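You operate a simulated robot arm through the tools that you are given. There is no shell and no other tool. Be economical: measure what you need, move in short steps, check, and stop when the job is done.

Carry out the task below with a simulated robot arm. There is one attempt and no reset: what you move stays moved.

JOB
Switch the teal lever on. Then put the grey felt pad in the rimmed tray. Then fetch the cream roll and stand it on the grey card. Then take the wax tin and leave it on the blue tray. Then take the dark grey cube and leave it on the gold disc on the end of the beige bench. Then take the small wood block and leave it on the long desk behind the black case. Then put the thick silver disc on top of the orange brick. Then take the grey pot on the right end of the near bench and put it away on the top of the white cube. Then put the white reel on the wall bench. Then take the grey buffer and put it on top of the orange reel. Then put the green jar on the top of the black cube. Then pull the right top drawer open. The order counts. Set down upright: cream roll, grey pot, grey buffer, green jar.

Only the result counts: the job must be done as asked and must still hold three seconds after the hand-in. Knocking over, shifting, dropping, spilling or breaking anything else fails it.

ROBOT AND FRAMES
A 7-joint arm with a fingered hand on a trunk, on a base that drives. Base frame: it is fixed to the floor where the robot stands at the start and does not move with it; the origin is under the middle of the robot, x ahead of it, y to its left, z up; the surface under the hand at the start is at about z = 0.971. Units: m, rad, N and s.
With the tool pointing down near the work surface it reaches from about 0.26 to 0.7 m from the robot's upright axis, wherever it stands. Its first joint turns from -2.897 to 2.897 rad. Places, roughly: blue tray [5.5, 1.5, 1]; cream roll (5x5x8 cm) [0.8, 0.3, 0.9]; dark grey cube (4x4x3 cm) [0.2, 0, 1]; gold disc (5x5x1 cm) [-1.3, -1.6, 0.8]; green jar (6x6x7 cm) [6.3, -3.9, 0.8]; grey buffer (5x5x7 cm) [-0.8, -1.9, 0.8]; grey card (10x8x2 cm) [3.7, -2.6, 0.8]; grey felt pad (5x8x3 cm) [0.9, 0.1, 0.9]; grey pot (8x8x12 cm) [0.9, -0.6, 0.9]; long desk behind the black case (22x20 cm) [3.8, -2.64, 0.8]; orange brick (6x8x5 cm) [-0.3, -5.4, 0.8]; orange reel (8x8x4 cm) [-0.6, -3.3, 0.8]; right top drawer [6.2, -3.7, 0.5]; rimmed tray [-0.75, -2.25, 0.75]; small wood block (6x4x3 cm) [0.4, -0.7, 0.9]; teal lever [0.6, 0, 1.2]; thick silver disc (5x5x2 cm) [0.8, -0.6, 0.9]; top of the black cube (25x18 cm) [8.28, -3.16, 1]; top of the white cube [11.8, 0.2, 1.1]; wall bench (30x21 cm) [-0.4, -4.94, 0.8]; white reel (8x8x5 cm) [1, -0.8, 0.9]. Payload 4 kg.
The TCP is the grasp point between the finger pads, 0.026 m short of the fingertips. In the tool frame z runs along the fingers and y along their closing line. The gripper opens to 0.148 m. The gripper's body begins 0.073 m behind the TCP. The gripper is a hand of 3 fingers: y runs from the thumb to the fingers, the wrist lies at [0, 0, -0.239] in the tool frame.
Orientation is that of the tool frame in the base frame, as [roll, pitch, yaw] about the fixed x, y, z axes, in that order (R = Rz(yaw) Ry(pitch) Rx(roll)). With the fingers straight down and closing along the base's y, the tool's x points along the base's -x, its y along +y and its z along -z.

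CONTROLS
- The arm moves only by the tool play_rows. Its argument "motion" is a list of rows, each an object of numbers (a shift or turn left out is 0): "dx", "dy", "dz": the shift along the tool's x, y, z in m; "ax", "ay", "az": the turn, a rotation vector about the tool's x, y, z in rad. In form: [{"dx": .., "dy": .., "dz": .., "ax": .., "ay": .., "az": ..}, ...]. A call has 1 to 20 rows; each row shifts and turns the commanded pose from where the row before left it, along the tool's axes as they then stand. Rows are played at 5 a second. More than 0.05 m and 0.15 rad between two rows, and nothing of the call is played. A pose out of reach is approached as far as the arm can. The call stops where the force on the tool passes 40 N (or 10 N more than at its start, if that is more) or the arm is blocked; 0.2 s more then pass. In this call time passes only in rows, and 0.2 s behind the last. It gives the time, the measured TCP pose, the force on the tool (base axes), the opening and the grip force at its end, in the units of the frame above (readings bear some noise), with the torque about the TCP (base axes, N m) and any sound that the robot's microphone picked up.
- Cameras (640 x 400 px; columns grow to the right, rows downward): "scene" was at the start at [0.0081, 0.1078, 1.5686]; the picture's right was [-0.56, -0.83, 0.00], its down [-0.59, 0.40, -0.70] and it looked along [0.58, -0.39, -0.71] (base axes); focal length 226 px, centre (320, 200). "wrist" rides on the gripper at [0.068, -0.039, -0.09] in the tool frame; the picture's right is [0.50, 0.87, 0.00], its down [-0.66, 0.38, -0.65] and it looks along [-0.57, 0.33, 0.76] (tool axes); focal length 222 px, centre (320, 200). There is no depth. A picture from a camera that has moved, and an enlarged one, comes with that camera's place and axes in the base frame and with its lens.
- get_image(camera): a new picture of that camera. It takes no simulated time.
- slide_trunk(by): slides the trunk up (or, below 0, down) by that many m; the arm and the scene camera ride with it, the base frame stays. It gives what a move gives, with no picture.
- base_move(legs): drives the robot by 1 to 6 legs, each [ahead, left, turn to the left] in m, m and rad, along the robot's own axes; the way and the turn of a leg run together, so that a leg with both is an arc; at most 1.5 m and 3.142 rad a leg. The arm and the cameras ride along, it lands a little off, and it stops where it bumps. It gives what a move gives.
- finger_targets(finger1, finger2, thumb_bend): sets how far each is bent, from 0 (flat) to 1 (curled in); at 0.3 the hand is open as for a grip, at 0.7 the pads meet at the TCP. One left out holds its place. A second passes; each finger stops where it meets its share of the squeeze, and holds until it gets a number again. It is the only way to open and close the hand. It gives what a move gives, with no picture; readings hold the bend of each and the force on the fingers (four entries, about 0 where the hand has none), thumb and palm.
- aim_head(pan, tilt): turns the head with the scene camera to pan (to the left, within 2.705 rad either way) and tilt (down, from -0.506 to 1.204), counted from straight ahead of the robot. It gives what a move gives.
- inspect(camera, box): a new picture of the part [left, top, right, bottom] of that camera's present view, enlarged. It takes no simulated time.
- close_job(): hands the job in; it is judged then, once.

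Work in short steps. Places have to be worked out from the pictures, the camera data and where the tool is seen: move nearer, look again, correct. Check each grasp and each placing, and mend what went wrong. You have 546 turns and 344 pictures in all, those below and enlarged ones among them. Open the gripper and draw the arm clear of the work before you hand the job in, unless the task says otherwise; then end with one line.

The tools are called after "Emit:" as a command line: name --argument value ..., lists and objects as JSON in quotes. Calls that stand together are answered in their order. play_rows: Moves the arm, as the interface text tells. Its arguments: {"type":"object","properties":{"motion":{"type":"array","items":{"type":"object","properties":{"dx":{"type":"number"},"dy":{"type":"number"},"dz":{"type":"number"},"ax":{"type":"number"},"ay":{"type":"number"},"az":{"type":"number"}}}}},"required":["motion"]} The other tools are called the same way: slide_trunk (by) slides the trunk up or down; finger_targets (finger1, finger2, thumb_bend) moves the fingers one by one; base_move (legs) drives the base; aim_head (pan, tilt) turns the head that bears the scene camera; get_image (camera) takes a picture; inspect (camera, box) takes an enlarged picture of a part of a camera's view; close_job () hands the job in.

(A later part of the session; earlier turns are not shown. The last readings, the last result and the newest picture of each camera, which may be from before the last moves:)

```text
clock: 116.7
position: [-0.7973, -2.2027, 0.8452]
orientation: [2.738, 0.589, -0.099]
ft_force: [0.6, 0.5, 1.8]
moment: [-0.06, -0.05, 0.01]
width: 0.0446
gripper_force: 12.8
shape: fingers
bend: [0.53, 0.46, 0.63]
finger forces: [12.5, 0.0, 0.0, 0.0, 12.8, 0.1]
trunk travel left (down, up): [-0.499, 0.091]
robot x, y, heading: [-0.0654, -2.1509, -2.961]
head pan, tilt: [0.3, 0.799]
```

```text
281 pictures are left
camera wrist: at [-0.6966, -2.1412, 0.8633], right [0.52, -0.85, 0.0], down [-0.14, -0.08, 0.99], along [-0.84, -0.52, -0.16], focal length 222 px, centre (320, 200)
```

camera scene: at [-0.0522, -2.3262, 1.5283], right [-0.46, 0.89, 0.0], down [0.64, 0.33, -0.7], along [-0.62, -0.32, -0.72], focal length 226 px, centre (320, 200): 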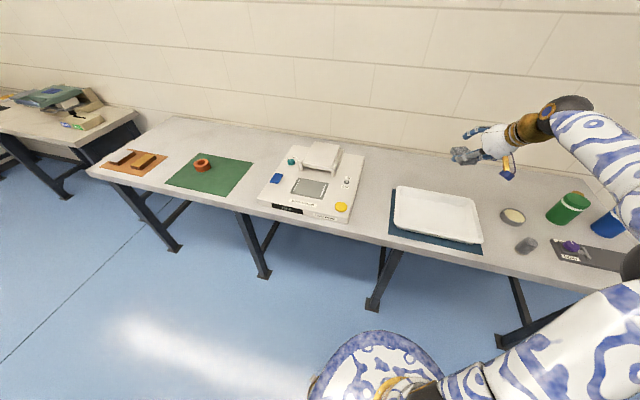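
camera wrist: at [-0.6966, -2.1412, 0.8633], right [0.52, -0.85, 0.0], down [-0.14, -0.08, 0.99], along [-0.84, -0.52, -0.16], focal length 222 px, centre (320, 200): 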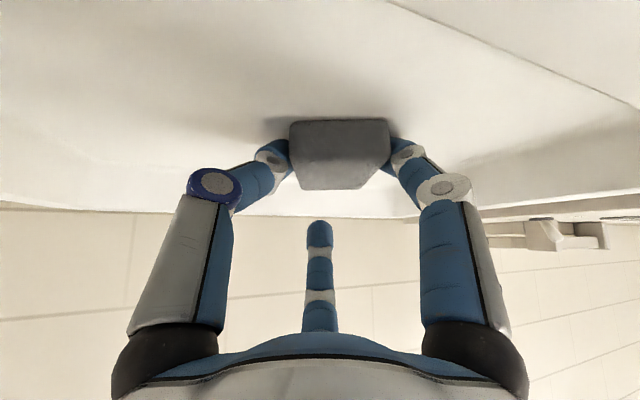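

First contact (≈2 N). I open thumb and finger 1 modestly.

Emit:
finger_targets --finger1 0.46 --thumb_bend 0.52

Emit:
get_image --camera "wrist"

```text
clock: 117.7
position: [-0.7968, -2.201, 0.847]
orientation: [2.738, 0.593, -0.099]
ft_force: [-6.2, -0.3, 20.9]
moment: [-0.02, 0.34, 0.09]
width: 0.0552
gripper_force: 10.0
shape: fingers
bend: [0.5, 0.46, 0.55]
finger forces: [7.1, 0.0, 0.0, 0.0, 13.1, 0.0]
trunk travel left (down, up): [-0.499, 0.091]
robot x, y, heading: [-0.0655, -2.1499, -2.964]
head pan, tilt: [0.3, 0.799]
```

```text
280 pictures are left
camera wrist: at [-0.6964, -2.1411, 0.8645], right [0.52, -0.85, 0.0], down [-0.13, -0.08, 0.99], along [-0.84, -0.52, -0.15], focal length 222 px, centre (320, 200)
```

wrist: 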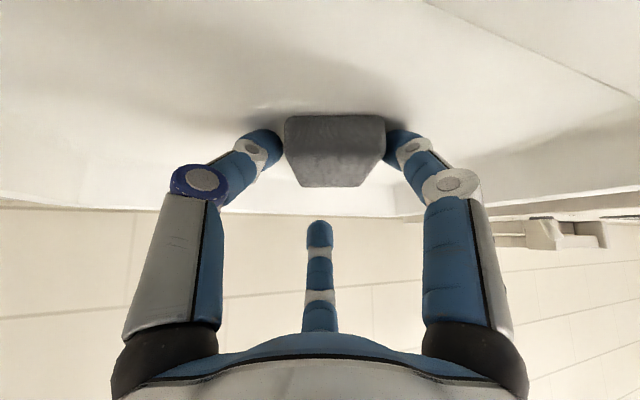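

Pad has dropped onto the tray floor; fingers press the floor. I raise slightly, open more, then lift out.

Emit:
play_rows --motion '[{"dx": -0.0045, "dy": 0.0026, "dz": -0.0061}]'

Emit:
finger_targets --finger1 0.44 --thumb_bend 0.48

Emit:
play_rows --motion '[{"dx": -0.0112, "dy": 0.0064, "dz": -0.0153}, {"dx": -0.0275, "dy": 0.016, "dz": -0.0378}, {"dx": -0.0275, "dy": 0.016, "dz": -0.0378}, {"dx": -0.0275, "dy": 0.016, "dz": -0.0378}, {"dx": -0.0275, "dy": 0.016, "dz": -0.0378}]'

Emit:
inspect --camera "scene" --box '[390, 150, 590, 275]'

```text
clock: 118.1
position: [-0.7956, -2.2007, 0.8501]
orientation: [2.74, 0.584, -0.096]
ft_force: [-0.6, 0.0, 2.2]
moment: [-0.11, -0.03, -0.05]
width: 0.0632
gripper_force: 1.0
shape: fingers
bend: [0.48, 0.46, 0.52]
finger forces: [2.1, 0.0, 0.0, 0.1, 0.0, 0.1]
trunk travel left (down, up): [-0.499, 0.091]
robot x, y, heading: [-0.0669, -2.1522, -2.959]
head pan, tilt: [0.3, 0.799]
```

```text
clock: 119.1
position: [-0.7969, -2.2015, 0.8521]
orientation: [2.741, 0.59, -0.099]
ft_force: [-1.1, -0.6, 2.2]
moment: [-0.03, -0.03, 0.0]
width: 0.0725
gripper_force: 1.2
shape: fingers
bend: [0.46, 0.46, 0.48]
finger forces: [1.5, 0.0, 0.1, 0.1, 0.5, 0.0]
trunk travel left (down, up): [-0.499, 0.091]
robot x, y, heading: [-0.0666, -2.1504, -2.962]
head pan, tilt: [0.3, 0.799]
```

```text
clock: 120.3
position: [-0.7979, -2.1991, 1.0685]
orientation: [2.739, 0.587, -0.099]
ft_force: [0.8, -0.8, -0.3]
moment: [0.04, 0.0, -0.01]
width: 0.0749
gripper_force: 0.0
shape: fingers
bend: [0.44, 0.46, 0.48]
finger forces: [0.0, 0.0, 0.1, 0.1, 0.1, 0.1]
trunk travel left (down, up): [-0.499, 0.091]
robot x, y, heading: [-0.0654, -2.153, -2.964]
head pan, tilt: [0.3, 0.799]
```

```text
3.20 times, centred on (490, 212) of scene
camera zoom: at [-0.0515, -2.3258, 1.5283], right [-0.46, 0.89, 0.0], down [0.64, 0.33, -0.7], along [-0.62, -0.32, -0.72], focal length 725 px, centre (-224, 160)
```

zoom: 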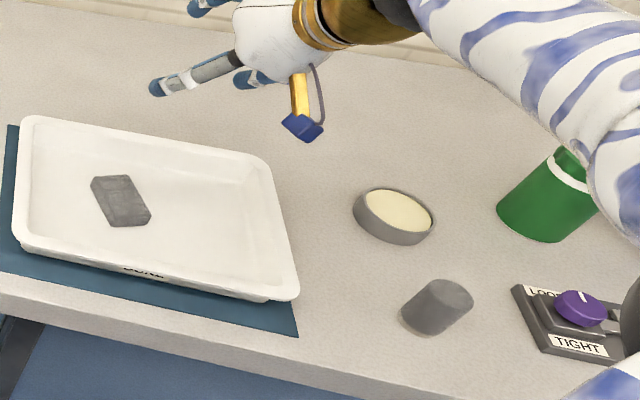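

Felt pad is in the tray. Next the cream roll: I retract the arm and drive back around the near bench to its rear.

Emit:
play_rows --motion '[{"dx": 0.0331, "dy": -0.0191, "dz": -0.0322}, {"dx": 0.0331, "dy": -0.0191, "dz": -0.0322}, {"dx": 0.0331, "dy": -0.0191, "dz": -0.0322}, {"dx": 0.0331, "dy": -0.0191, "dz": -0.0322}, {"dx": 0.0331, "dy": -0.0191, "dz": -0.0322}, {"dx": 0.0331, "dy": -0.0191, "dz": -0.0322}]'

Emit:
base_move --legs '[[-0.1, 0, 0], [0, 0, 1.391], [-0.5, 0, 0], [0, 1.4, 0], [0, 0.37, 0], [-1.4, 0, 0]]'

```text
clock: 121.7
position: [-0.5415, -2.0436, 1.0725]
orientation: [2.74, 0.592, -0.096]
ft_force: [0.1, 0.6, -0.3]
moment: [0.01, 0.01, -0.02]
width: 0.0752
gripper_force: 0.1
shape: fingers
bend: [0.44, 0.46, 0.48]
finger forces: [0.0, 0.0, 0.1, 0.0, 0.0, 0.0]
trunk travel left (down, up): [-0.499, 0.091]
robot x, y, heading: [-0.0677, -2.1558, -2.961]
head pan, tilt: [0.3, 0.799]
```

```text
clock: 143.9
position: [1.6022, -0.6629, 1.0697]
orientation: [2.738, 0.589, 1.286]
ft_force: [0.7, -0.4, 0.0]
moment: [0.0, 0.02, 0.01]
width: 0.075
gripper_force: 0.0
shape: fingers
bend: [0.44, 0.46, 0.48]
finger forces: [0.0, 0.1, 0.0, 0.0, 0.0, 0.0]
trunk travel left (down, up): [-0.499, 0.091]
robot x, y, heading: [1.7986, -0.2167, -1.582]
head pan, tilt: [0.3, 0.799]
```

Continue: back to y≈0.3, turn to face the bench, approach.

Emit:
base_move --legs '[[-0.53, 0, 0], [0, 0, -1.56], [0.2, 0, 0]]'

Emit:
aim_head --pan 0.15 --tilt 0.75

Emit:
get_image --camera "scene"

Emit:
get_image --camera "wrist"

```text
clock: 152.0
position: [1.1676, 0.5113, 1.071]
orientation: [2.74, 0.589, -0.315]
ft_force: [0.4, 1.0, 0.0]
moment: [0.0, 0.02, 0.0]
width: 0.0749
gripper_force: 0.0
shape: fingers
bend: [0.44, 0.46, 0.48]
finger forces: [0.1, 0.0, 0.0, 0.0, 0.0, 0.1]
trunk travel left (down, up): [-0.499, 0.091]
robot x, y, heading: [1.6113, 0.304, 3.103]
head pan, tilt: [0.3, 0.799]
```

```text
clock: 152.7
position: [1.1672, 0.5126, 1.071]
orientation: [2.742, 0.59, -0.315]
ft_force: [0.2, 0.2, 0.1]
moment: [-0.01, 0.0, -0.02]
width: 0.075
gripper_force: 0.0
shape: fingers
bend: [0.44, 0.46, 0.48]
finger forces: [0.0, 0.1, 0.0, 0.0, 0.1, 0.0]
trunk travel left (down, up): [-0.499, 0.091]
robot x, y, heading: [1.6067, 0.3006, 3.104]
head pan, tilt: [0.15, 0.75]
```

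```text
278 pictures are left
camera scene: at [1.5802, 0.143, 1.5323], right [-0.11, 0.99, 0.0], down [0.68, 0.08, -0.73], along [-0.73, -0.08, -0.68], focal length 226 px, centre (320, 200)
```

scene: 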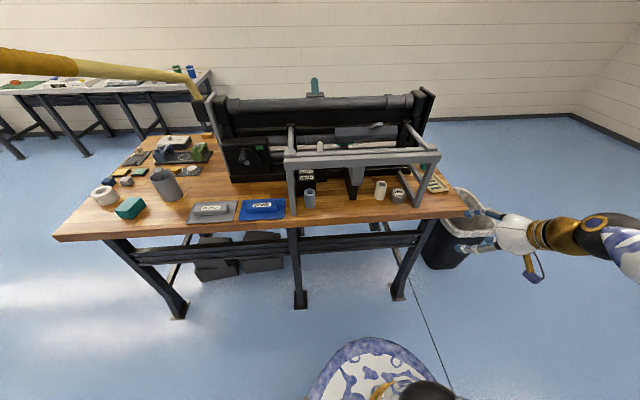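

```text
277 pictures are left
camera wrist: at [1.2786, 0.5492, 1.0899], right [0.33, -0.95, 0.0], down [-0.15, -0.05, 0.99], along [-0.93, -0.32, -0.16], focal length 222 px, centre (320, 200)
```

wrist: 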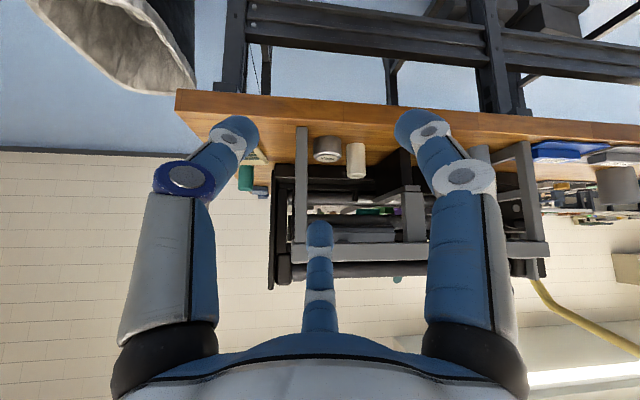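

I zoom on the roll, tin and post from both cameras.

Emit:
inspect --camera "scene" --box '[280, 140, 460, 252]'

Emit:
inspect --camera "wrist" --box '[240, 90, 440, 215]'

```text
3.56 times, centred on (370, 196) of scene
camera zoom: at [1.5802, 0.143, 1.5323], right [-0.11, 0.99, 0.0], down [0.68, 0.08, -0.73], along [-0.73, -0.08, -0.68], focal length 805 px, centre (142, 214)
```

zoom: 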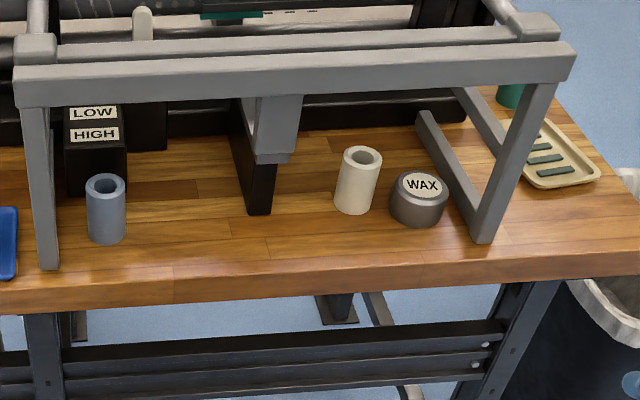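

```text
3.20 times, centred on (340, 152) of wrist
camera zoom: at [1.2786, 0.5492, 1.0899], right [0.33, -0.95, 0.0], down [-0.15, -0.05, 0.99], along [-0.93, -0.32, -0.16], focal length 711 px, centre (256, 352)
```

zoom: 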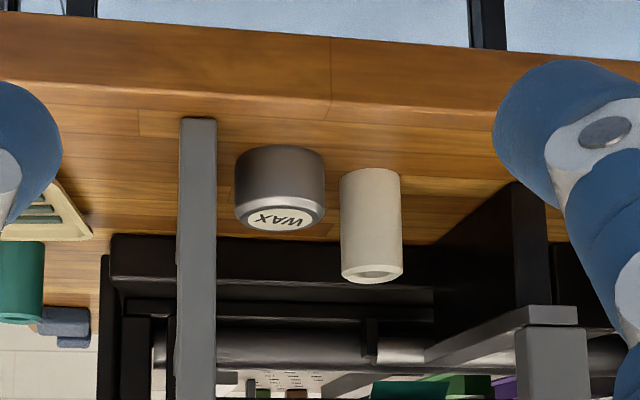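

Roll axis ≈ (0.844, 0.313), tin ≈ (0.843, 0.388). I set bends (f2 wide, others narrower), rotate yaw −24° and tilt to ~52°, then line up in front of the roll.

Emit:
finger_targets --finger1 0.52 --finger2 0.35 --thumb_bend 0.53

Emit:
play_rows --motion '[{"ax": 0.078, "ay": -0.045, "az": 0.107}, {"ax": 0.078, "ay": -0.045, "az": 0.107}, {"ax": 0.078, "ay": -0.045, "az": 0.107}, {"ax": -0.0525, "ay": -0.0909}, {"ax": -0.0525, "ay": -0.0909}, {"dx": 0.0225, "dy": 0.0391}, {"dx": 0.0225, "dy": 0.0391}, {"dx": 0.0225, "dy": 0.0391}, {"dx": 0.0225, "dy": 0.0391}, {"dx": 0.0225, "dy": 0.0391}, {"dx": 0.0309, "dy": -0.0179, "dz": 0.0278}, {"dx": 0.0309, "dy": -0.0179, "dz": 0.0278}, {"dx": 0.0309, "dy": -0.0179, "dz": 0.0278}]'

Emit:
get_image --camera "wrist"

```text
clock: 153.7
position: [1.1674, 0.513, 1.0712]
orientation: [2.74, 0.591, -0.317]
ft_force: [0.1, -0.8, -0.3]
moment: [0.01, 0.0, 0.0]
width: 0.0547
gripper_force: 0.1
shape: fingers
bend: [0.52, 0.35, 0.53]
finger forces: [0.0, 0.0, 0.0, 0.0, 0.0, 0.1]
trunk travel left (down, up): [-0.499, 0.091]
robot x, y, heading: [1.6063, 0.302, 3.102]
head pan, tilt: [0.15, 0.75]
```

```text
clock: 156.5
position: [1.0987, 0.2653, 0.9868]
orientation: [2.414, 0.722, -0.848]
ft_force: [0.8, 0.5, -0.1]
moment: [-0.07, 0.03, 0.02]
width: 0.0542
gripper_force: 0.0
shape: fingers
bend: [0.52, 0.35, 0.53]
finger forces: [0.1, 0.1, 0.0, 0.0, 0.1, 0.0]
out of reach, approached as far as the arm can: row 8, 9, 10, 11, 12, 13
trunk travel left (down, up): [-0.499, 0.091]
robot x, y, heading: [1.6051, 0.3035, 3.102]
head pan, tilt: [0.15, 0.75]
```

```text
274 pictures are left
camera wrist: at [1.2159, 0.2655, 0.972], right [0.02, -0.99, 0.1], down [0.11, 0.1, 0.99], along [-0.99, 0.0, 0.11], focal length 222 px, centre (320, 200)
```

wrist: 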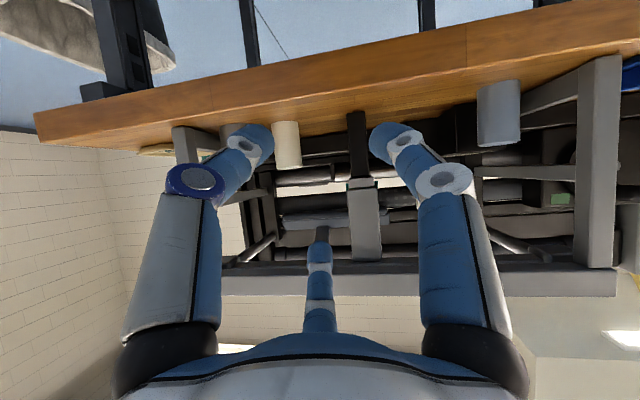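

The arm hit a posture limit close in. I back the base 0.12 m and lower the trunk 0.12 m for a better posture, then re-read.

Emit:
base_move --legs '[[-0.12, 0, 0.04]]'

Emit:
slide_trunk --by -0.12

Emit:
play_rows --motion '[{"dz": 0.001}]'

```text
clock: 157.7
position: [1.2219, 0.2416, 0.9851]
orientation: [2.413, 0.723, -0.806]
ft_force: [0.4, -0.5, -0.5]
moment: [0.0, 0.03, 0.01]
width: 0.0542
gripper_force: 0.0
shape: fingers
bend: [0.52, 0.35, 0.53]
finger forces: [0.0, 0.0, 0.0, 0.0, 0.1, 0.1]
trunk travel left (down, up): [-0.499, 0.091]
robot x, y, heading: [1.7254, 0.3024, -3.142]
head pan, tilt: [0.15, 0.75]
```

```text
clock: 159.2
position: [1.2217, 0.2419, 0.8645]
orientation: [2.416, 0.723, -0.807]
ft_force: [-0.4, 0.2, -0.2]
moment: [-0.02, -0.03, 0.0]
width: 0.0543
gripper_force: 0.1
shape: fingers
bend: [0.52, 0.35, 0.53]
finger forces: [0.1, 0.0, 0.1, 0.0, 0.0, 0.0]
trunk travel left (down, up): [-0.379, 0.211]
robot x, y, heading: [1.7289, 0.3002, -3.143]
head pan, tilt: [0.15, 0.75]
```

```text
clock: 159.6
position: [1.2202, 0.242, 0.8644]
orientation: [2.415, 0.723, -0.804]
ft_force: [0.0, -0.1, -0.2]
moment: [0.0, 0.0, 0.02]
width: 0.0539
gripper_force: 0.1
shape: fingers
bend: [0.52, 0.35, 0.53]
finger forces: [0.1, 0.0, 0.0, 0.0, 0.0, 0.0]
trunk travel left (down, up): [-0.379, 0.211]
robot x, y, heading: [1.7293, 0.3004, -3.139]
head pan, tilt: [0.15, 0.75]
```

The tool has ~0.12 rad of unwanted roll and its azimuth is 7°. I correct both and raise to z≈0.935.

Emit:
play_rows --motion '[{"az": -0.122}, {"ax": 0.061, "ay": -0.0353, "az": 0.0475}, {"ax": 0.061, "ay": -0.0353, "az": 0.0475}, {"dx": -0.0252, "dy": 0.0145, "dz": -0.0196}, {"dx": -0.0252, "dy": 0.0145, "dz": -0.0196}]'

Emit:
get_image --camera "wrist"

```text
clock: 160.8
position: [1.2203, 0.2433, 0.9353]
orientation: [2.506, 0.798, -0.843]
ft_force: [-0.4, -0.1, 0.3]
moment: [0.0, -0.01, -0.01]
width: 0.0541
gripper_force: 0.0
shape: fingers
bend: [0.52, 0.35, 0.53]
finger forces: [0.0, 0.0, 0.0, 0.0, 0.1, 0.1]
trunk travel left (down, up): [-0.379, 0.211]
robot x, y, heading: [1.7264, 0.302, -3.145]
head pan, tilt: [0.15, 0.75]
```

```text
273 pictures are left
camera wrist: at [1.3385, 0.2359, 0.9212], right [-0.05, -1.0, 0.0], down [0.12, -0.01, 0.99], along [-0.99, 0.04, 0.12], focal length 222 px, centre (320, 200)
```

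wrist: 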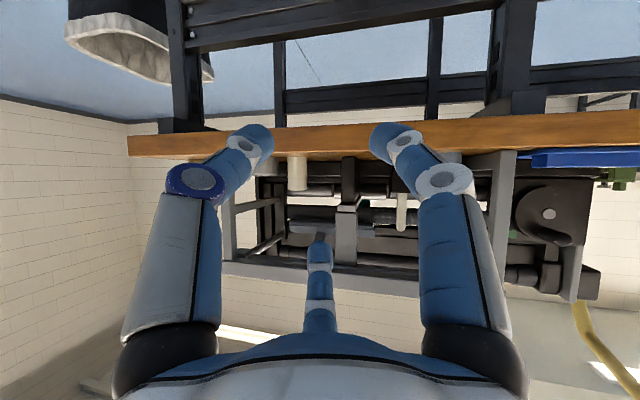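

Aligned at azimuth −2.5°. I shift 5.3 cm sideways and drive the base 0.2 m forward.

Emit:
play_rows --motion '[{"dx": -0.0132, "dy": -0.023}, {"dx": -0.0132, "dy": -0.023}]'

Emit:
base_move --legs '[[0.2, 0, 0]]'

Emit:
get_image --camera "wrist"

```text
clock: 161.4
position: [1.2231, 0.2984, 0.9357]
orientation: [2.506, 0.799, -0.844]
ft_force: [0.3, 0.1, 0.4]
moment: [-0.01, -0.01, -0.03]
width: 0.0541
gripper_force: 0.0
shape: fingers
bend: [0.52, 0.35, 0.53]
finger forces: [0.0, 0.0, 0.0, 0.0, 0.0, 0.0]
trunk travel left (down, up): [-0.379, 0.211]
robot x, y, heading: [1.7262, 0.2983, -3.139]
head pan, tilt: [0.15, 0.75]
```

```text
clock: 163.0
position: [1.023, 0.2993, 0.9363]
orientation: [2.506, 0.801, -0.848]
ft_force: [0.3, -0.4, 0.2]
moment: [-0.04, 0.03, -0.02]
width: 0.0539
gripper_force: 0.0
shape: fingers
bend: [0.52, 0.35, 0.53]
finger forces: [0.1, 0.1, 0.0, 0.0, 0.0, 0.0]
trunk travel left (down, up): [-0.379, 0.211]
robot x, y, heading: [1.5276, 0.3008, 3.143]
head pan, tilt: [0.15, 0.75]
```

```text
272 pictures are left
camera wrist: at [1.1423, 0.2916, 0.9212], right [-0.05, -1.0, 0.0], down [0.12, -0.01, 0.99], along [-0.99, 0.05, 0.12], focal length 222 px, centre (320, 200)
```

wrist: 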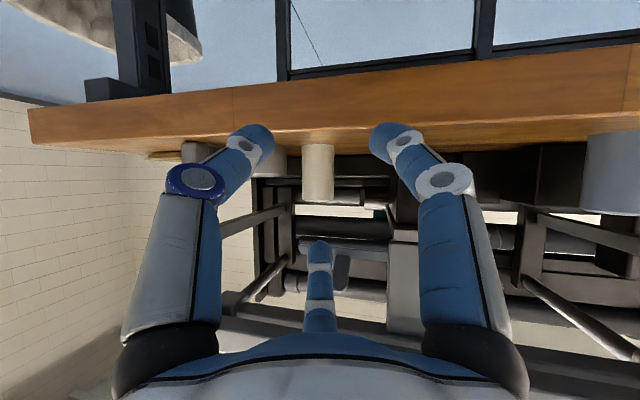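

Roll is dead centre. Slide in 9 cm and check.

Emit:
play_rows --motion '[{"dx": -0.0145, "dy": 0.0084, "dz": 0.0249}, {"dx": -0.0145, "dy": 0.0084, "dz": 0.0249}, {"dx": -0.0145, "dy": 0.0084, "dz": 0.0249}]'

Emit:
get_image --camera "wrist"

Emit:
inspect --camera "scene" --box '[280, 140, 460, 252]'

```text
clock: 163.8
position: [0.9344, 0.3026, 0.9355]
orientation: [2.505, 0.799, -0.848]
ft_force: [-0.2, 0.5, 0.0]
moment: [0.02, 0.01, -0.01]
width: 0.0539
gripper_force: 0.1
shape: fingers
bend: [0.52, 0.35, 0.53]
finger forces: [0.0, 0.1, 0.0, 0.0, 0.1, 0.0]
trunk travel left (down, up): [-0.379, 0.211]
robot x, y, heading: [1.526, 0.3036, 3.142]
head pan, tilt: [0.15, 0.75]
```

```text
271 pictures are left
camera wrist: at [1.0529, 0.2961, 0.9219], right [-0.05, -1.0, 0.0], down [0.12, -0.01, 0.99], along [-0.99, 0.05, 0.12], focal length 222 px, centre (320, 200)
```

wrist: 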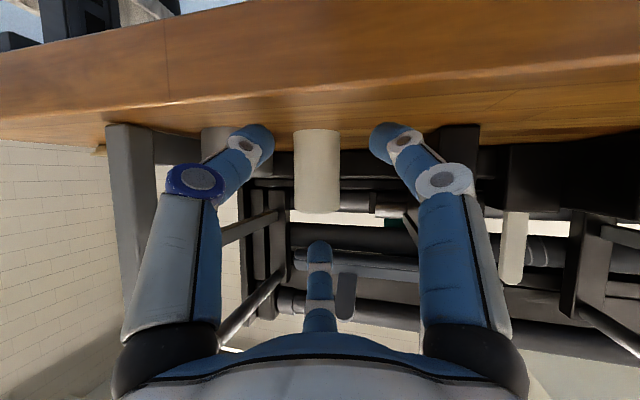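

```text
3.56 times, centred on (370, 196) of scene
camera zoom: at [1.5085, 0.1389, 1.4122], right [-0.15, 0.99, 0.0], down [0.67, 0.1, -0.73], along [-0.72, -0.11, -0.68], focal length 805 px, centre (142, 214)
```

zoom: 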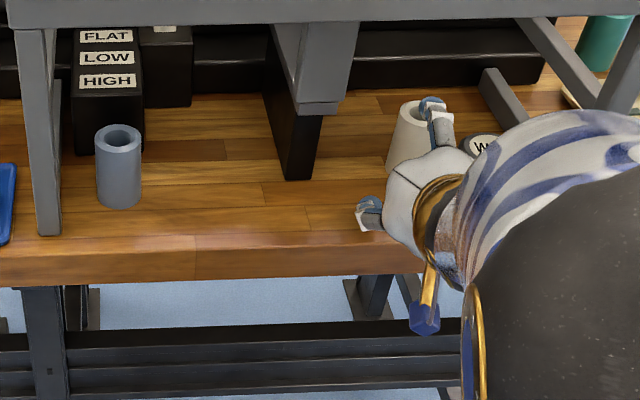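

All clear. Advance 6 cm, then 2.5 cm more.

Emit:
play_rows --motion '[{"dx": -0.0145, "dy": 0.0084, "dz": 0.0249}, {"dx": -0.0145, "dy": 0.0084, "dz": 0.0249}]'

Emit:
get_image --camera "wrist"

```text
clock: 164.4
position: [0.8752, 0.308, 0.935]
orientation: [2.507, 0.8, -0.849]
ft_force: [0.2, 0.7, 0.2]
moment: [-0.02, 0.04, -0.01]
width: 0.0538
gripper_force: 0.1
shape: fingers
bend: [0.52, 0.35, 0.53]
finger forces: [0.1, 0.0, 0.0, 0.1, 0.0, 0.0]
trunk travel left (down, up): [-0.379, 0.211]
robot x, y, heading: [1.5298, 0.2988, 3.142]
head pan, tilt: [0.15, 0.75]
```

```text
269 pictures are left
camera wrist: at [0.9937, 0.2994, 0.9204], right [-0.05, -1.0, 0.0], down [0.12, -0.01, 0.99], along [-0.99, 0.05, 0.12], focal length 222 px, centre (320, 200)
```

wrist: 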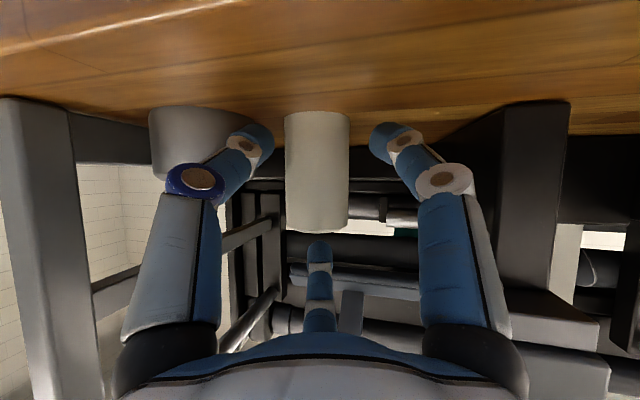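

Advance 2.5 cm more so finger 2 closes behind the roll, then close all fingers.

Emit:
play_rows --motion '[{"dx": -0.006, "dy": 0.0035, "dz": 0.0104}, {"dx": -0.006, "dy": 0.0035, "dz": 0.0104}]'

Emit:
finger_targets --finger1 0.7 --finger2 0.7 --thumb_bend 0.7

Emit:
get_image --camera "wrist"

```text
clock: 165.0
position: [0.8491, 0.3072, 0.9326]
orientation: [2.506, 0.8, -0.848]
ft_force: [0.1, -0.4, -0.6]
moment: [0.02, 0.0, -0.02]
width: 0.0538
gripper_force: 0.0
shape: fingers
bend: [0.52, 0.35, 0.53]
finger forces: [0.0, 0.0, 0.1, 0.1, 0.0, 0.0]
trunk travel left (down, up): [-0.379, 0.211]
robot x, y, heading: [1.5259, 0.2991, 3.144]
head pan, tilt: [0.15, 0.75]
```

```text
clock: 166.0
position: [0.85, 0.3073, 0.934]
orientation: [2.505, 0.798, -0.851]
ft_force: [-0.1, -0.3, 3.6]
moment: [-0.01, -0.04, 0.01]
width: 0.0364
gripper_force: 16.3
shape: fingers
bend: [0.56, 0.57, 0.63]
finger forces: [11.0, 10.2, 0.1, 0.0, 11.0, 0.0]
trunk travel left (down, up): [-0.379, 0.211]
robot x, y, heading: [1.5303, 0.3016, 3.138]
head pan, tilt: [0.15, 0.75]
```

```text
268 pictures are left
camera wrist: at [0.9683, 0.3002, 0.9199], right [-0.05, -1.0, 0.0], down [0.12, -0.01, 0.99], along [-0.99, 0.05, 0.12], focal length 222 px, centre (320, 200)
```

wrist: 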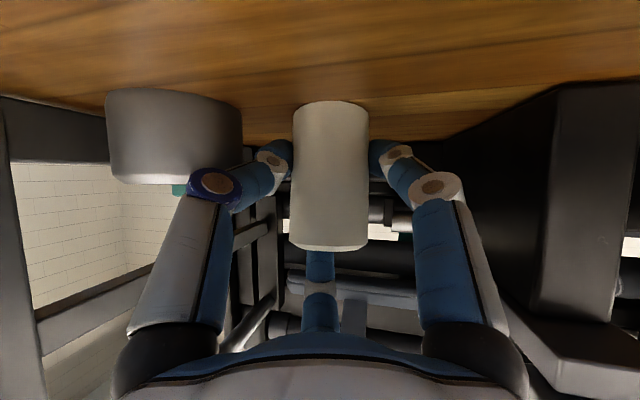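

Roll gripped by all three (≈11 N). Lift 1.5 cm and draw out 18 cm.

Emit:
play_rows --motion '[{"dx": -0.0072, "dy": 0.0041, "dz": -0.0056}, {"dx": -0.0072, "dy": 0.0041, "dz": -0.0056}, {"dx": 0.0145, "dy": -0.0084, "dz": -0.0249}, {"dx": 0.0194, "dy": -0.0112, "dz": -0.0332}, {"dx": 0.0194, "dy": -0.0112, "dz": -0.0332}, {"dx": 0.0194, "dy": -0.0112, "dz": -0.0332}]'

Emit:
get_image --camera "wrist"

Emit:
inspect --camera "scene" --box '[280, 140, 460, 252]'

```text
clock: 167.4
position: [0.9985, 0.3016, 0.9549]
orientation: [2.507, 0.799, -0.848]
ft_force: [-0.6, 0.3, -1.4]
moment: [0.03, -0.01, 0.0]
width: 0.0348
gripper_force: 11.3
shape: fingers
bend: [0.56, 0.63, 0.64]
finger forces: [9.5, 2.7, 0.0, 0.1, 9.9, 0.0]
trunk travel left (down, up): [-0.379, 0.211]
robot x, y, heading: [1.5305, 0.2967, 3.144]
head pan, tilt: [0.15, 0.75]
```

```text
267 pictures are left
camera wrist: at [1.1175, 0.2941, 0.9407], right [-0.05, -1.0, 0.0], down [0.12, -0.01, 0.99], along [-0.99, 0.05, 0.12], focal length 222 px, centre (320, 200)
```

wrist: 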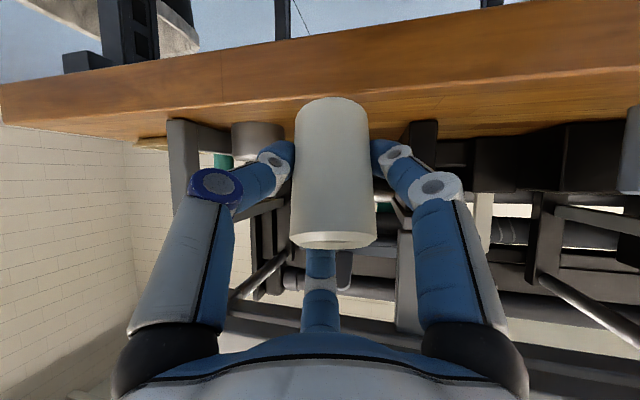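

```text
3.56 times, centred on (370, 196) of scene
camera zoom: at [1.5082, 0.1395, 1.4123], right [-0.15, 0.99, 0.0], down [0.67, 0.1, -0.73], along [-0.72, -0.11, -0.68], focal length 805 px, centre (142, 214)
```

zoom: 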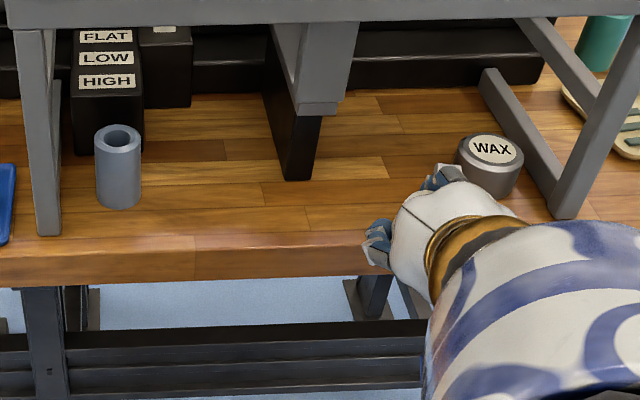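

Roll is out, slightly leaning but held. I back off and drive toward the long desk at about (3.65, −1.3), facing it.

Emit:
base_move --legs '[[-0.22, 0, 0], [0, 0, 1.5708], [1.4, 0, 0], [0.2, 0, 0], [0, 1.4, 0], [0, 0.5, 0]]'

Emit:
aim_head --pan 0.1 --tilt 0.6

Emit:
get_image --camera "scene"

Emit:
get_image --camera "wrist"

```text
clock: 189.8
position: [3.553, -1.9419, 0.9541]
orientation: [2.507, 0.798, 0.652]
ft_force: [-0.1, -0.1, -1.2]
moment: [0.01, 0.03, -0.01]
width: 0.0351
gripper_force: 11.4
shape: fingers
bend: [0.56, 0.63, 0.64]
finger forces: [9.6, 2.5, 0.0, 0.1, 9.9, 0.0]
trunk travel left (down, up): [-0.379, 0.211]
robot x, y, heading: [3.5919, -1.4132, -1.645]
head pan, tilt: [0.15, 0.75]
```

```text
clock: 190.5
position: [3.5536, -1.9418, 0.9551]
orientation: [2.505, 0.8, 0.653]
ft_force: [0.6, 0.2, -1.0]
moment: [0.01, -0.03, -0.03]
width: 0.0349
gripper_force: 10.9
shape: fingers
bend: [0.56, 0.63, 0.64]
finger forces: [9.6, 2.5, 0.0, 0.0, 10.0, 0.0]
trunk travel left (down, up): [-0.379, 0.211]
robot x, y, heading: [3.5921, -1.4076, -1.643]
head pan, tilt: [0.099, 0.6]
```

```text
265 pictures are left
camera scene: at [3.7493, -1.4493, 1.4251], right [-1.0, -0.03, 0.0], down [-0.02, 0.57, -0.82], along [0.02, -0.82, -0.57], focal length 226 px, centre (320, 200)
```

scene: 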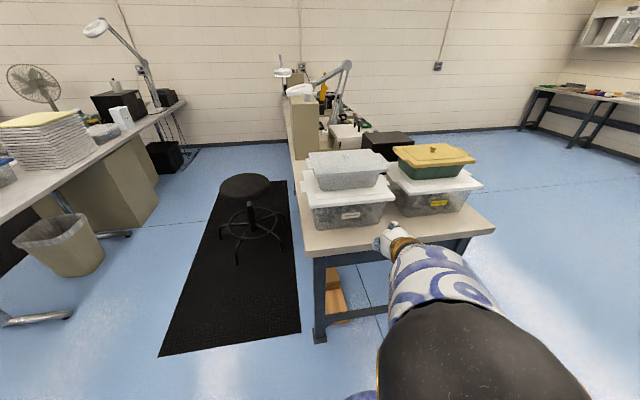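

```text
264 pictures are left
camera wrist: at [3.5676, -1.8252, 0.9411], right [0.99, -0.12, 0.0], down [0.01, 0.12, 0.99], along [-0.12, -0.99, 0.12], focal length 222 px, centre (320, 200)
```

wrist: 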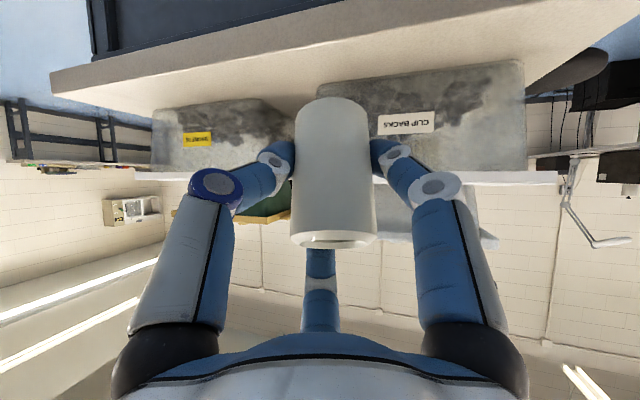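

The desk runs along −y with its long +x side beside a mat and a stool (~(4.3, −2.8)). I move to that side to see the card.

Emit:
base_move --legs '[[0, 0.75, 0], [0.3, 0, 0], [0, 0, -0.75]]'

Emit:
get_image --camera "scene"

Emit:
get_image --camera "wrist"

```text
clock: 198.3
position: [3.9213, -2.1325, 0.9557]
orientation: [2.506, 0.8, -0.115]
ft_force: [0.0, -0.1, -1.0]
moment: [0.01, -0.01, 0.02]
width: 0.035
gripper_force: 10.7
shape: fingers
bend: [0.56, 0.64, 0.64]
finger forces: [9.8, 2.3, 0.0, 0.0, 9.9, 0.0]
trunk travel left (down, up): [-0.379, 0.211]
robot x, y, heading: [4.3117, -1.7773, -2.413]
head pan, tilt: [0.099, 0.6]
```

```text
263 pictures are left
camera scene: at [4.403, -1.9131, 1.4252], right [-0.74, 0.67, 0.0], down [0.38, 0.42, -0.83], along [-0.56, -0.61, -0.56], focal length 226 px, centre (320, 200)
```

scene: 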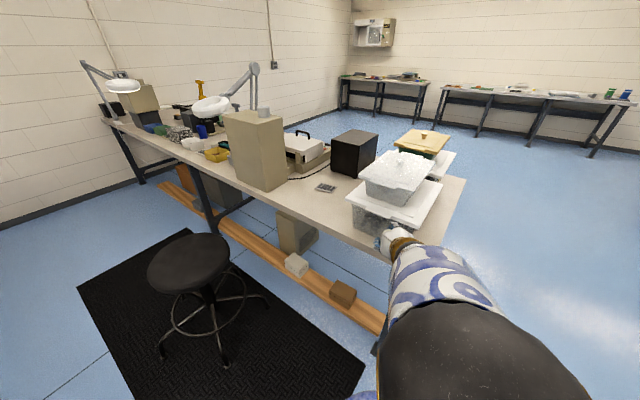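

```text
262 pictures are left
camera wrist: at [4.0135, -2.0594, 0.9411], right [0.63, -0.77, 0.0], down [0.09, 0.07, 0.99], along [-0.77, -0.63, 0.12], focal length 222 px, centre (320, 200)
```

wrist: 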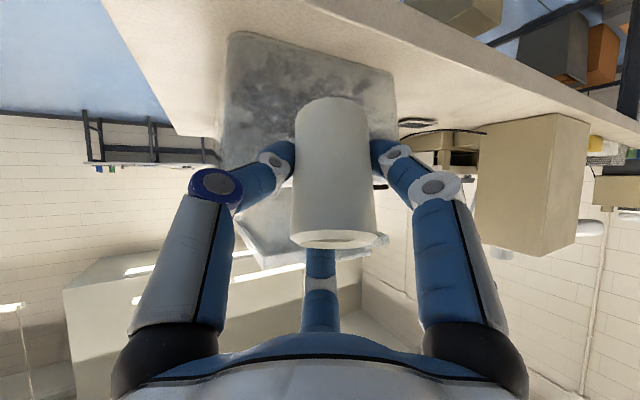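

The grey card shows at about (327, 188), between the beige box and the black case. I zoom.

Emit:
inspect --camera "scene" --box '[230, 110, 440, 260]'

```text
2.67 times, centred on (335, 185) of scene
camera zoom: at [4.403, -1.9131, 1.4252], right [-0.74, 0.67, 0.0], down [0.38, 0.42, -0.83], along [-0.56, -0.61, -0.56], focal length 604 px, centre (280, 240)
```

zoom: 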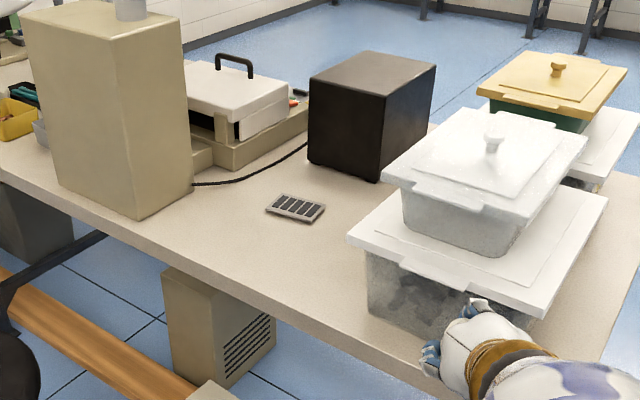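

Card at ≈(3.675, −2.66) with free space in front. I shift left first (away from the bins), then advance between bins and stool.

Emit:
base_move --legs '[[0, 0.3, 0], [0.32, 0, 0]]'

Emit:
get_image --camera "scene"

Emit:
get_image --camera "wrist"

```text
clock: 202.1
position: [3.8856, -2.5759, 0.9545]
orientation: [2.507, 0.799, -0.11]
ft_force: [-0.7, -0.3, -0.9]
moment: [0.01, 0.02, 0.0]
width: 0.035
gripper_force: 10.8
shape: fingers
bend: [0.56, 0.64, 0.64]
finger forces: [9.7, 2.2, 0.0, 0.1, 10.0, 0.0]
trunk travel left (down, up): [-0.379, 0.211]
robot x, y, heading: [4.2797, -2.2165, -2.404]
head pan, tilt: [0.099, 0.6]
```

```text
260 pictures are left
camera scene: at [4.3661, -2.3521, 1.4252], right [-0.74, 0.67, 0.0], down [0.38, 0.42, -0.83], along [-0.55, -0.61, -0.56], focal length 226 px, centre (320, 200)
```

scene: 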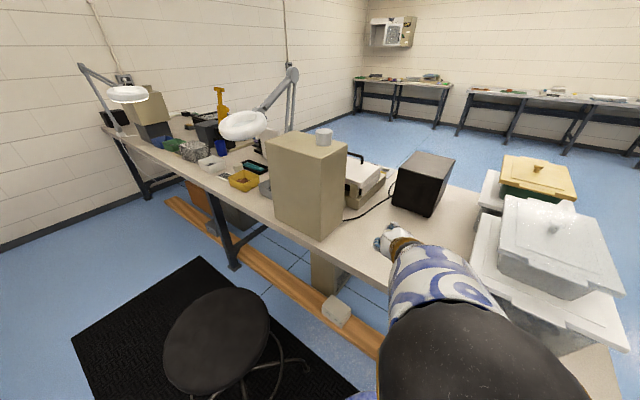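

```text
259 pictures are left
camera wrist: at [3.9774, -2.5005, 0.9411], right [0.64, -0.77, 0.0], down [0.09, 0.07, 0.99], along [-0.77, -0.63, 0.12], focal length 222 px, centre (320, 200)
```

wrist: 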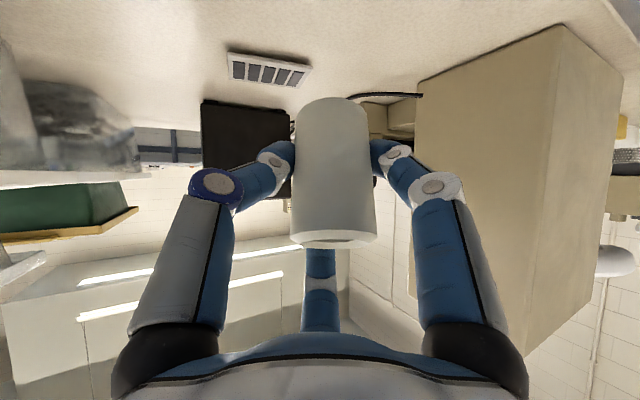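

Card at ≈(3.678, −2.653). Width comparison shows the roll leans about 26° (top toward the camera), so I turn the tool tilt back by 0.45 rad to make the roll upright, then look.

Emit:
play_rows --motion '[{"dx": -0.018, "dy": 0.0104, "dz": -0.014}, {"dx": -0.018, "dy": 0.0104, "dz": -0.014}, {"ax": 0.0563, "ay": 0.0975}, {"ax": 0.0563, "ay": 0.0975}, {"ax": 0.0563, "ay": 0.0975}, {"ax": 0.0563, "ay": 0.0975}]'

Emit:
get_image --camera "wrist"

Emit:
inspect --camera "scene" --box '[340, 190, 460, 290]'

```text
clock: 203.5
position: [3.8858, -2.5748, 1.0021]
orientation: [2.5, 0.806, -0.118]
ft_force: [-0.8, -0.9, 0.6]
moment: [0.04, 0.0, -0.01]
width: 0.035
gripper_force: 11.8
shape: fingers
bend: [0.56, 0.64, 0.64]
finger forces: [10.4, 2.1, 0.0, 0.1, 10.5, 0.0]
out of reach, approached as far as the arm can: row 2, 3, 4, 5, 6
trunk travel left (down, up): [-0.379, 0.211]
robot x, y, heading: [4.2759, -2.2176, -2.405]
head pan, tilt: [0.099, 0.6]
```

```text
258 pictures are left
camera wrist: at [3.9772, -2.5005, 0.9866], right [0.64, -0.77, 0.0], down [0.1, 0.08, 0.99], along [-0.77, -0.63, 0.12], focal length 222 px, centre (320, 200)
```

wrist: 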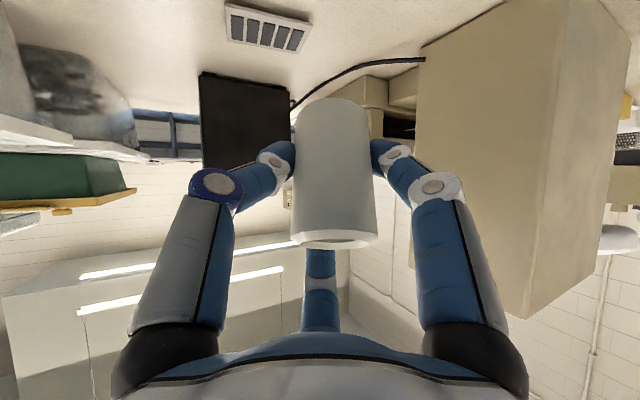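

```text
4.00 times, centred on (400, 240) of scene
camera zoom: at [4.3661, -2.3521, 1.4252], right [-0.74, 0.67, 0.0], down [0.38, 0.42, -0.83], along [-0.55, -0.61, -0.56], focal length 906 px, centre (0, 40)
```

zoom: 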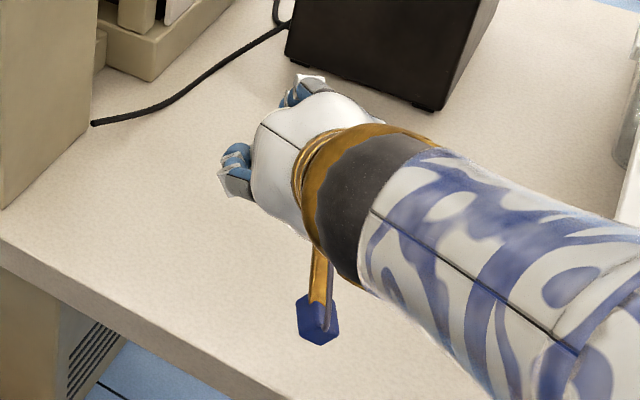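

The wrist is at a limit in this posture; I extend toward the card first and then retry the un-tilt.

Emit:
play_rows --motion '[{"dx": -0.019, "dy": -0.0329}, {"dx": -0.019, "dy": -0.0329}, {"dx": -0.0243, "dy": 0.014, "dz": 0.0415}, {"dx": -0.0243, "dy": 0.014, "dz": 0.0415}, {"dx": -0.0243, "dy": 0.014, "dz": 0.0415}, {"dx": -0.0243, "dy": 0.014, "dz": 0.0415}]'

Emit:
play_rows --motion '[{"ax": 0.0563, "ay": 0.0975}, {"ax": 0.0563, "ay": 0.0975}]'

Emit:
get_image --camera "wrist"

```text
clock: 204.9
position: [3.6793, -2.6454, 1.0035]
orientation: [2.499, 0.806, -0.114]
ft_force: [0.4, -0.1, -0.4]
moment: [0.03, -0.01, -0.03]
width: 0.0346
gripper_force: 11.6
shape: fingers
bend: [0.56, 0.64, 0.64]
finger forces: [10.5, 1.9, 0.0, 0.1, 10.7, 0.0]
trunk travel left (down, up): [-0.379, 0.211]
robot x, y, heading: [4.2775, -2.2152, -2.406]
head pan, tilt: [0.099, 0.6]
```

```text
clock: 205.5
position: [3.6814, -2.6441, 1.0039]
orientation: [2.702, 0.638, 0.021]
ft_force: [-0.6, 0.5, -0.7]
moment: [0.01, -0.01, -0.04]
width: 0.0347
gripper_force: 11.2
shape: fingers
bend: [0.56, 0.64, 0.64]
finger forces: [10.4, 1.8, 0.0, 0.0, 10.7, 0.0]
trunk travel left (down, up): [-0.379, 0.211]
robot x, y, heading: [4.2768, -2.2182, -2.403]
head pan, tilt: [0.099, 0.6]
```

```text
256 pictures are left
camera wrist: at [3.7729, -2.5701, 1.0154], right [0.64, -0.77, 0.0], down [-0.08, -0.07, 0.99], along [-0.77, -0.63, -0.1], focal length 222 px, centre (320, 200)
```

wrist: 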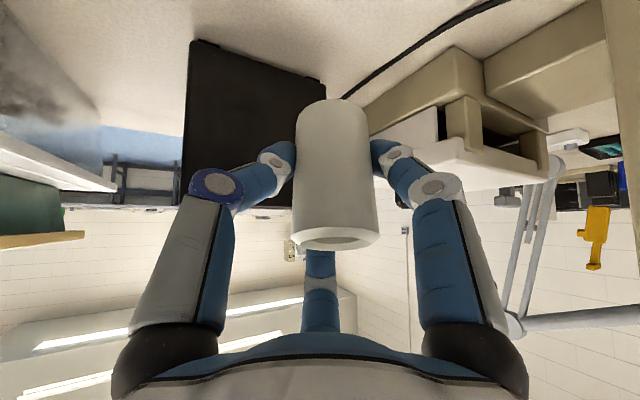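

Worked. About 13.5° more to go; two more rows.

Emit:
play_rows --motion '[{"ax": 0.0593, "ay": 0.1026}, {"ax": 0.0593, "ay": 0.1026}]'

Emit:
get_image --camera "wrist"

Emit:
get_image --camera "scene"

```text
clock: 206.1
position: [3.6833, -2.6442, 1.0034]
orientation: [2.862, 0.445, 0.102]
ft_force: [0.5, 0.5, -0.2]
moment: [-0.02, -0.01, -0.03]
width: 0.0347
gripper_force: 11.5
shape: fingers
bend: [0.56, 0.64, 0.64]
finger forces: [10.4, 1.8, 0.1, 0.0, 10.6, 0.0]
trunk travel left (down, up): [-0.379, 0.211]
robot x, y, heading: [4.2739, -2.2111, -2.403]
head pan, tilt: [0.099, 0.6]
```

```text
255 pictures are left
camera wrist: at [3.7692, -2.5739, 1.0426], right [0.64, -0.77, 0.0], down [-0.26, -0.21, 0.94], along [-0.73, -0.6, -0.33], focal length 222 px, centre (320, 200)
```

wrist: 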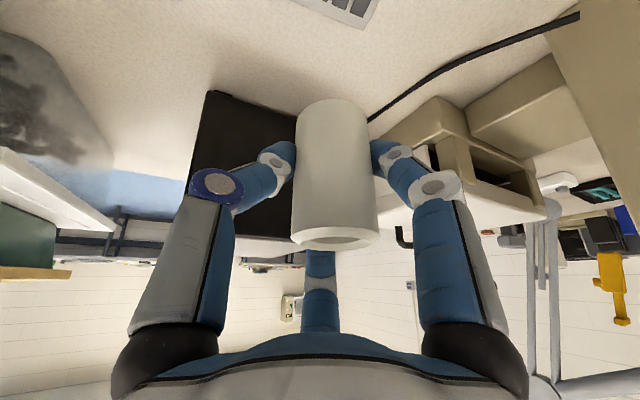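

```text
254 pictures are left
camera scene: at [4.3658, -2.3523, 1.4252], right [-0.74, 0.67, 0.0], down [0.38, 0.42, -0.82], along [-0.55, -0.61, -0.57], focal length 226 px, centre (320, 200)
```

scene: 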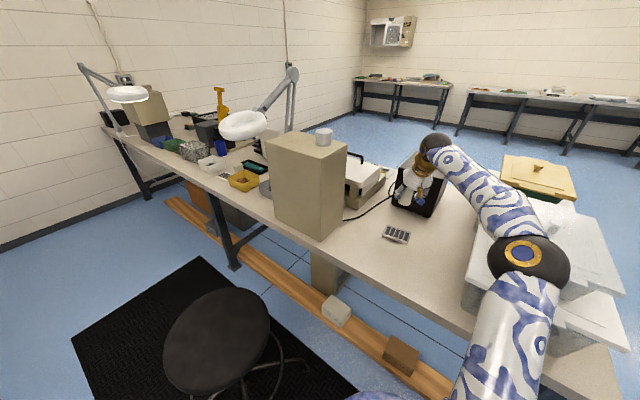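

Roll is nearly upright. The elbow is near the bins, so I check that clearance before lowering.

Emit:
aim_head --pan -0.5 --tilt 0.7

Emit:
get_image --camera "scene"

```text
clock: 207.1
position: [3.682, -2.6437, 1.0027]
orientation: [2.862, 0.447, 0.102]
ft_force: [0.4, -0.1, 0.1]
moment: [-0.04, -0.02, -0.03]
width: 0.0347
gripper_force: 11.3
shape: fingers
bend: [0.56, 0.64, 0.64]
finger forces: [10.4, 1.8, 0.0, 0.0, 10.7, 0.0]
trunk travel left (down, up): [-0.379, 0.211]
robot x, y, heading: [4.2808, -2.2171, -2.399]
head pan, tilt: [-0.499, 0.7]
```

```text
253 pictures are left
camera scene: at [4.3425, -2.3067, 1.4166], right [-0.24, 0.97, 0.0], down [0.63, 0.15, -0.76], along [-0.74, -0.18, -0.64], focal length 226 px, centre (320, 200)
```

scene: 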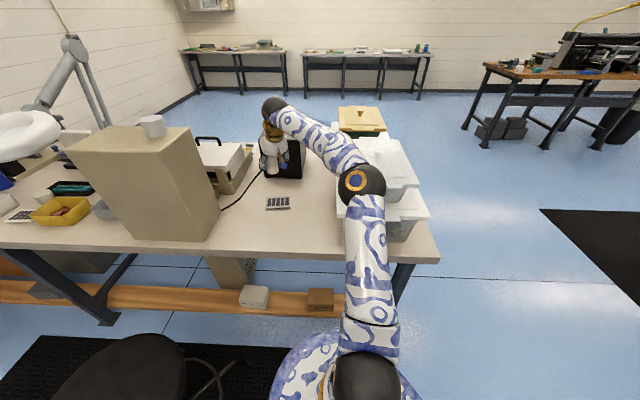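

The elbow sits close to the bins' lid. I raise the trunk 15 cm to lift the elbow clear, then lower the hand with the arm.

Emit:
slide_trunk --by 0.16

Emit:
get_image --camera "wrist"

```text
clock: 208.9
position: [3.6824, -2.6441, 1.1626]
orientation: [2.865, 0.448, 0.104]
ft_force: [0.0, 0.1, -0.8]
moment: [0.04, 0.03, 0.0]
width: 0.0348
gripper_force: 11.4
shape: fingers
bend: [0.56, 0.64, 0.64]
finger forces: [10.4, 1.7, 0.0, 0.1, 10.6, 0.0]
trunk travel left (down, up): [-0.539, 0.051]
robot x, y, heading: [4.2795, -2.2155, -2.402]
head pan, tilt: [-0.499, 0.7]
```

```text
252 pictures are left
camera wrist: at [3.769, -2.5739, 1.2023], right [0.64, -0.77, 0.0], down [-0.25, -0.21, 0.94], along [-0.73, -0.6, -0.33], focal length 222 px, centre (320, 200)
```

wrist: 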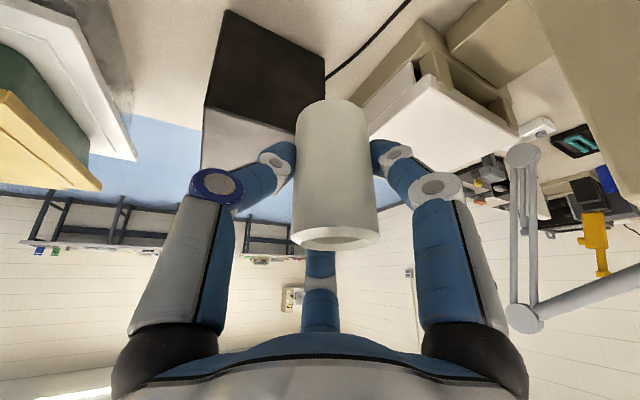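

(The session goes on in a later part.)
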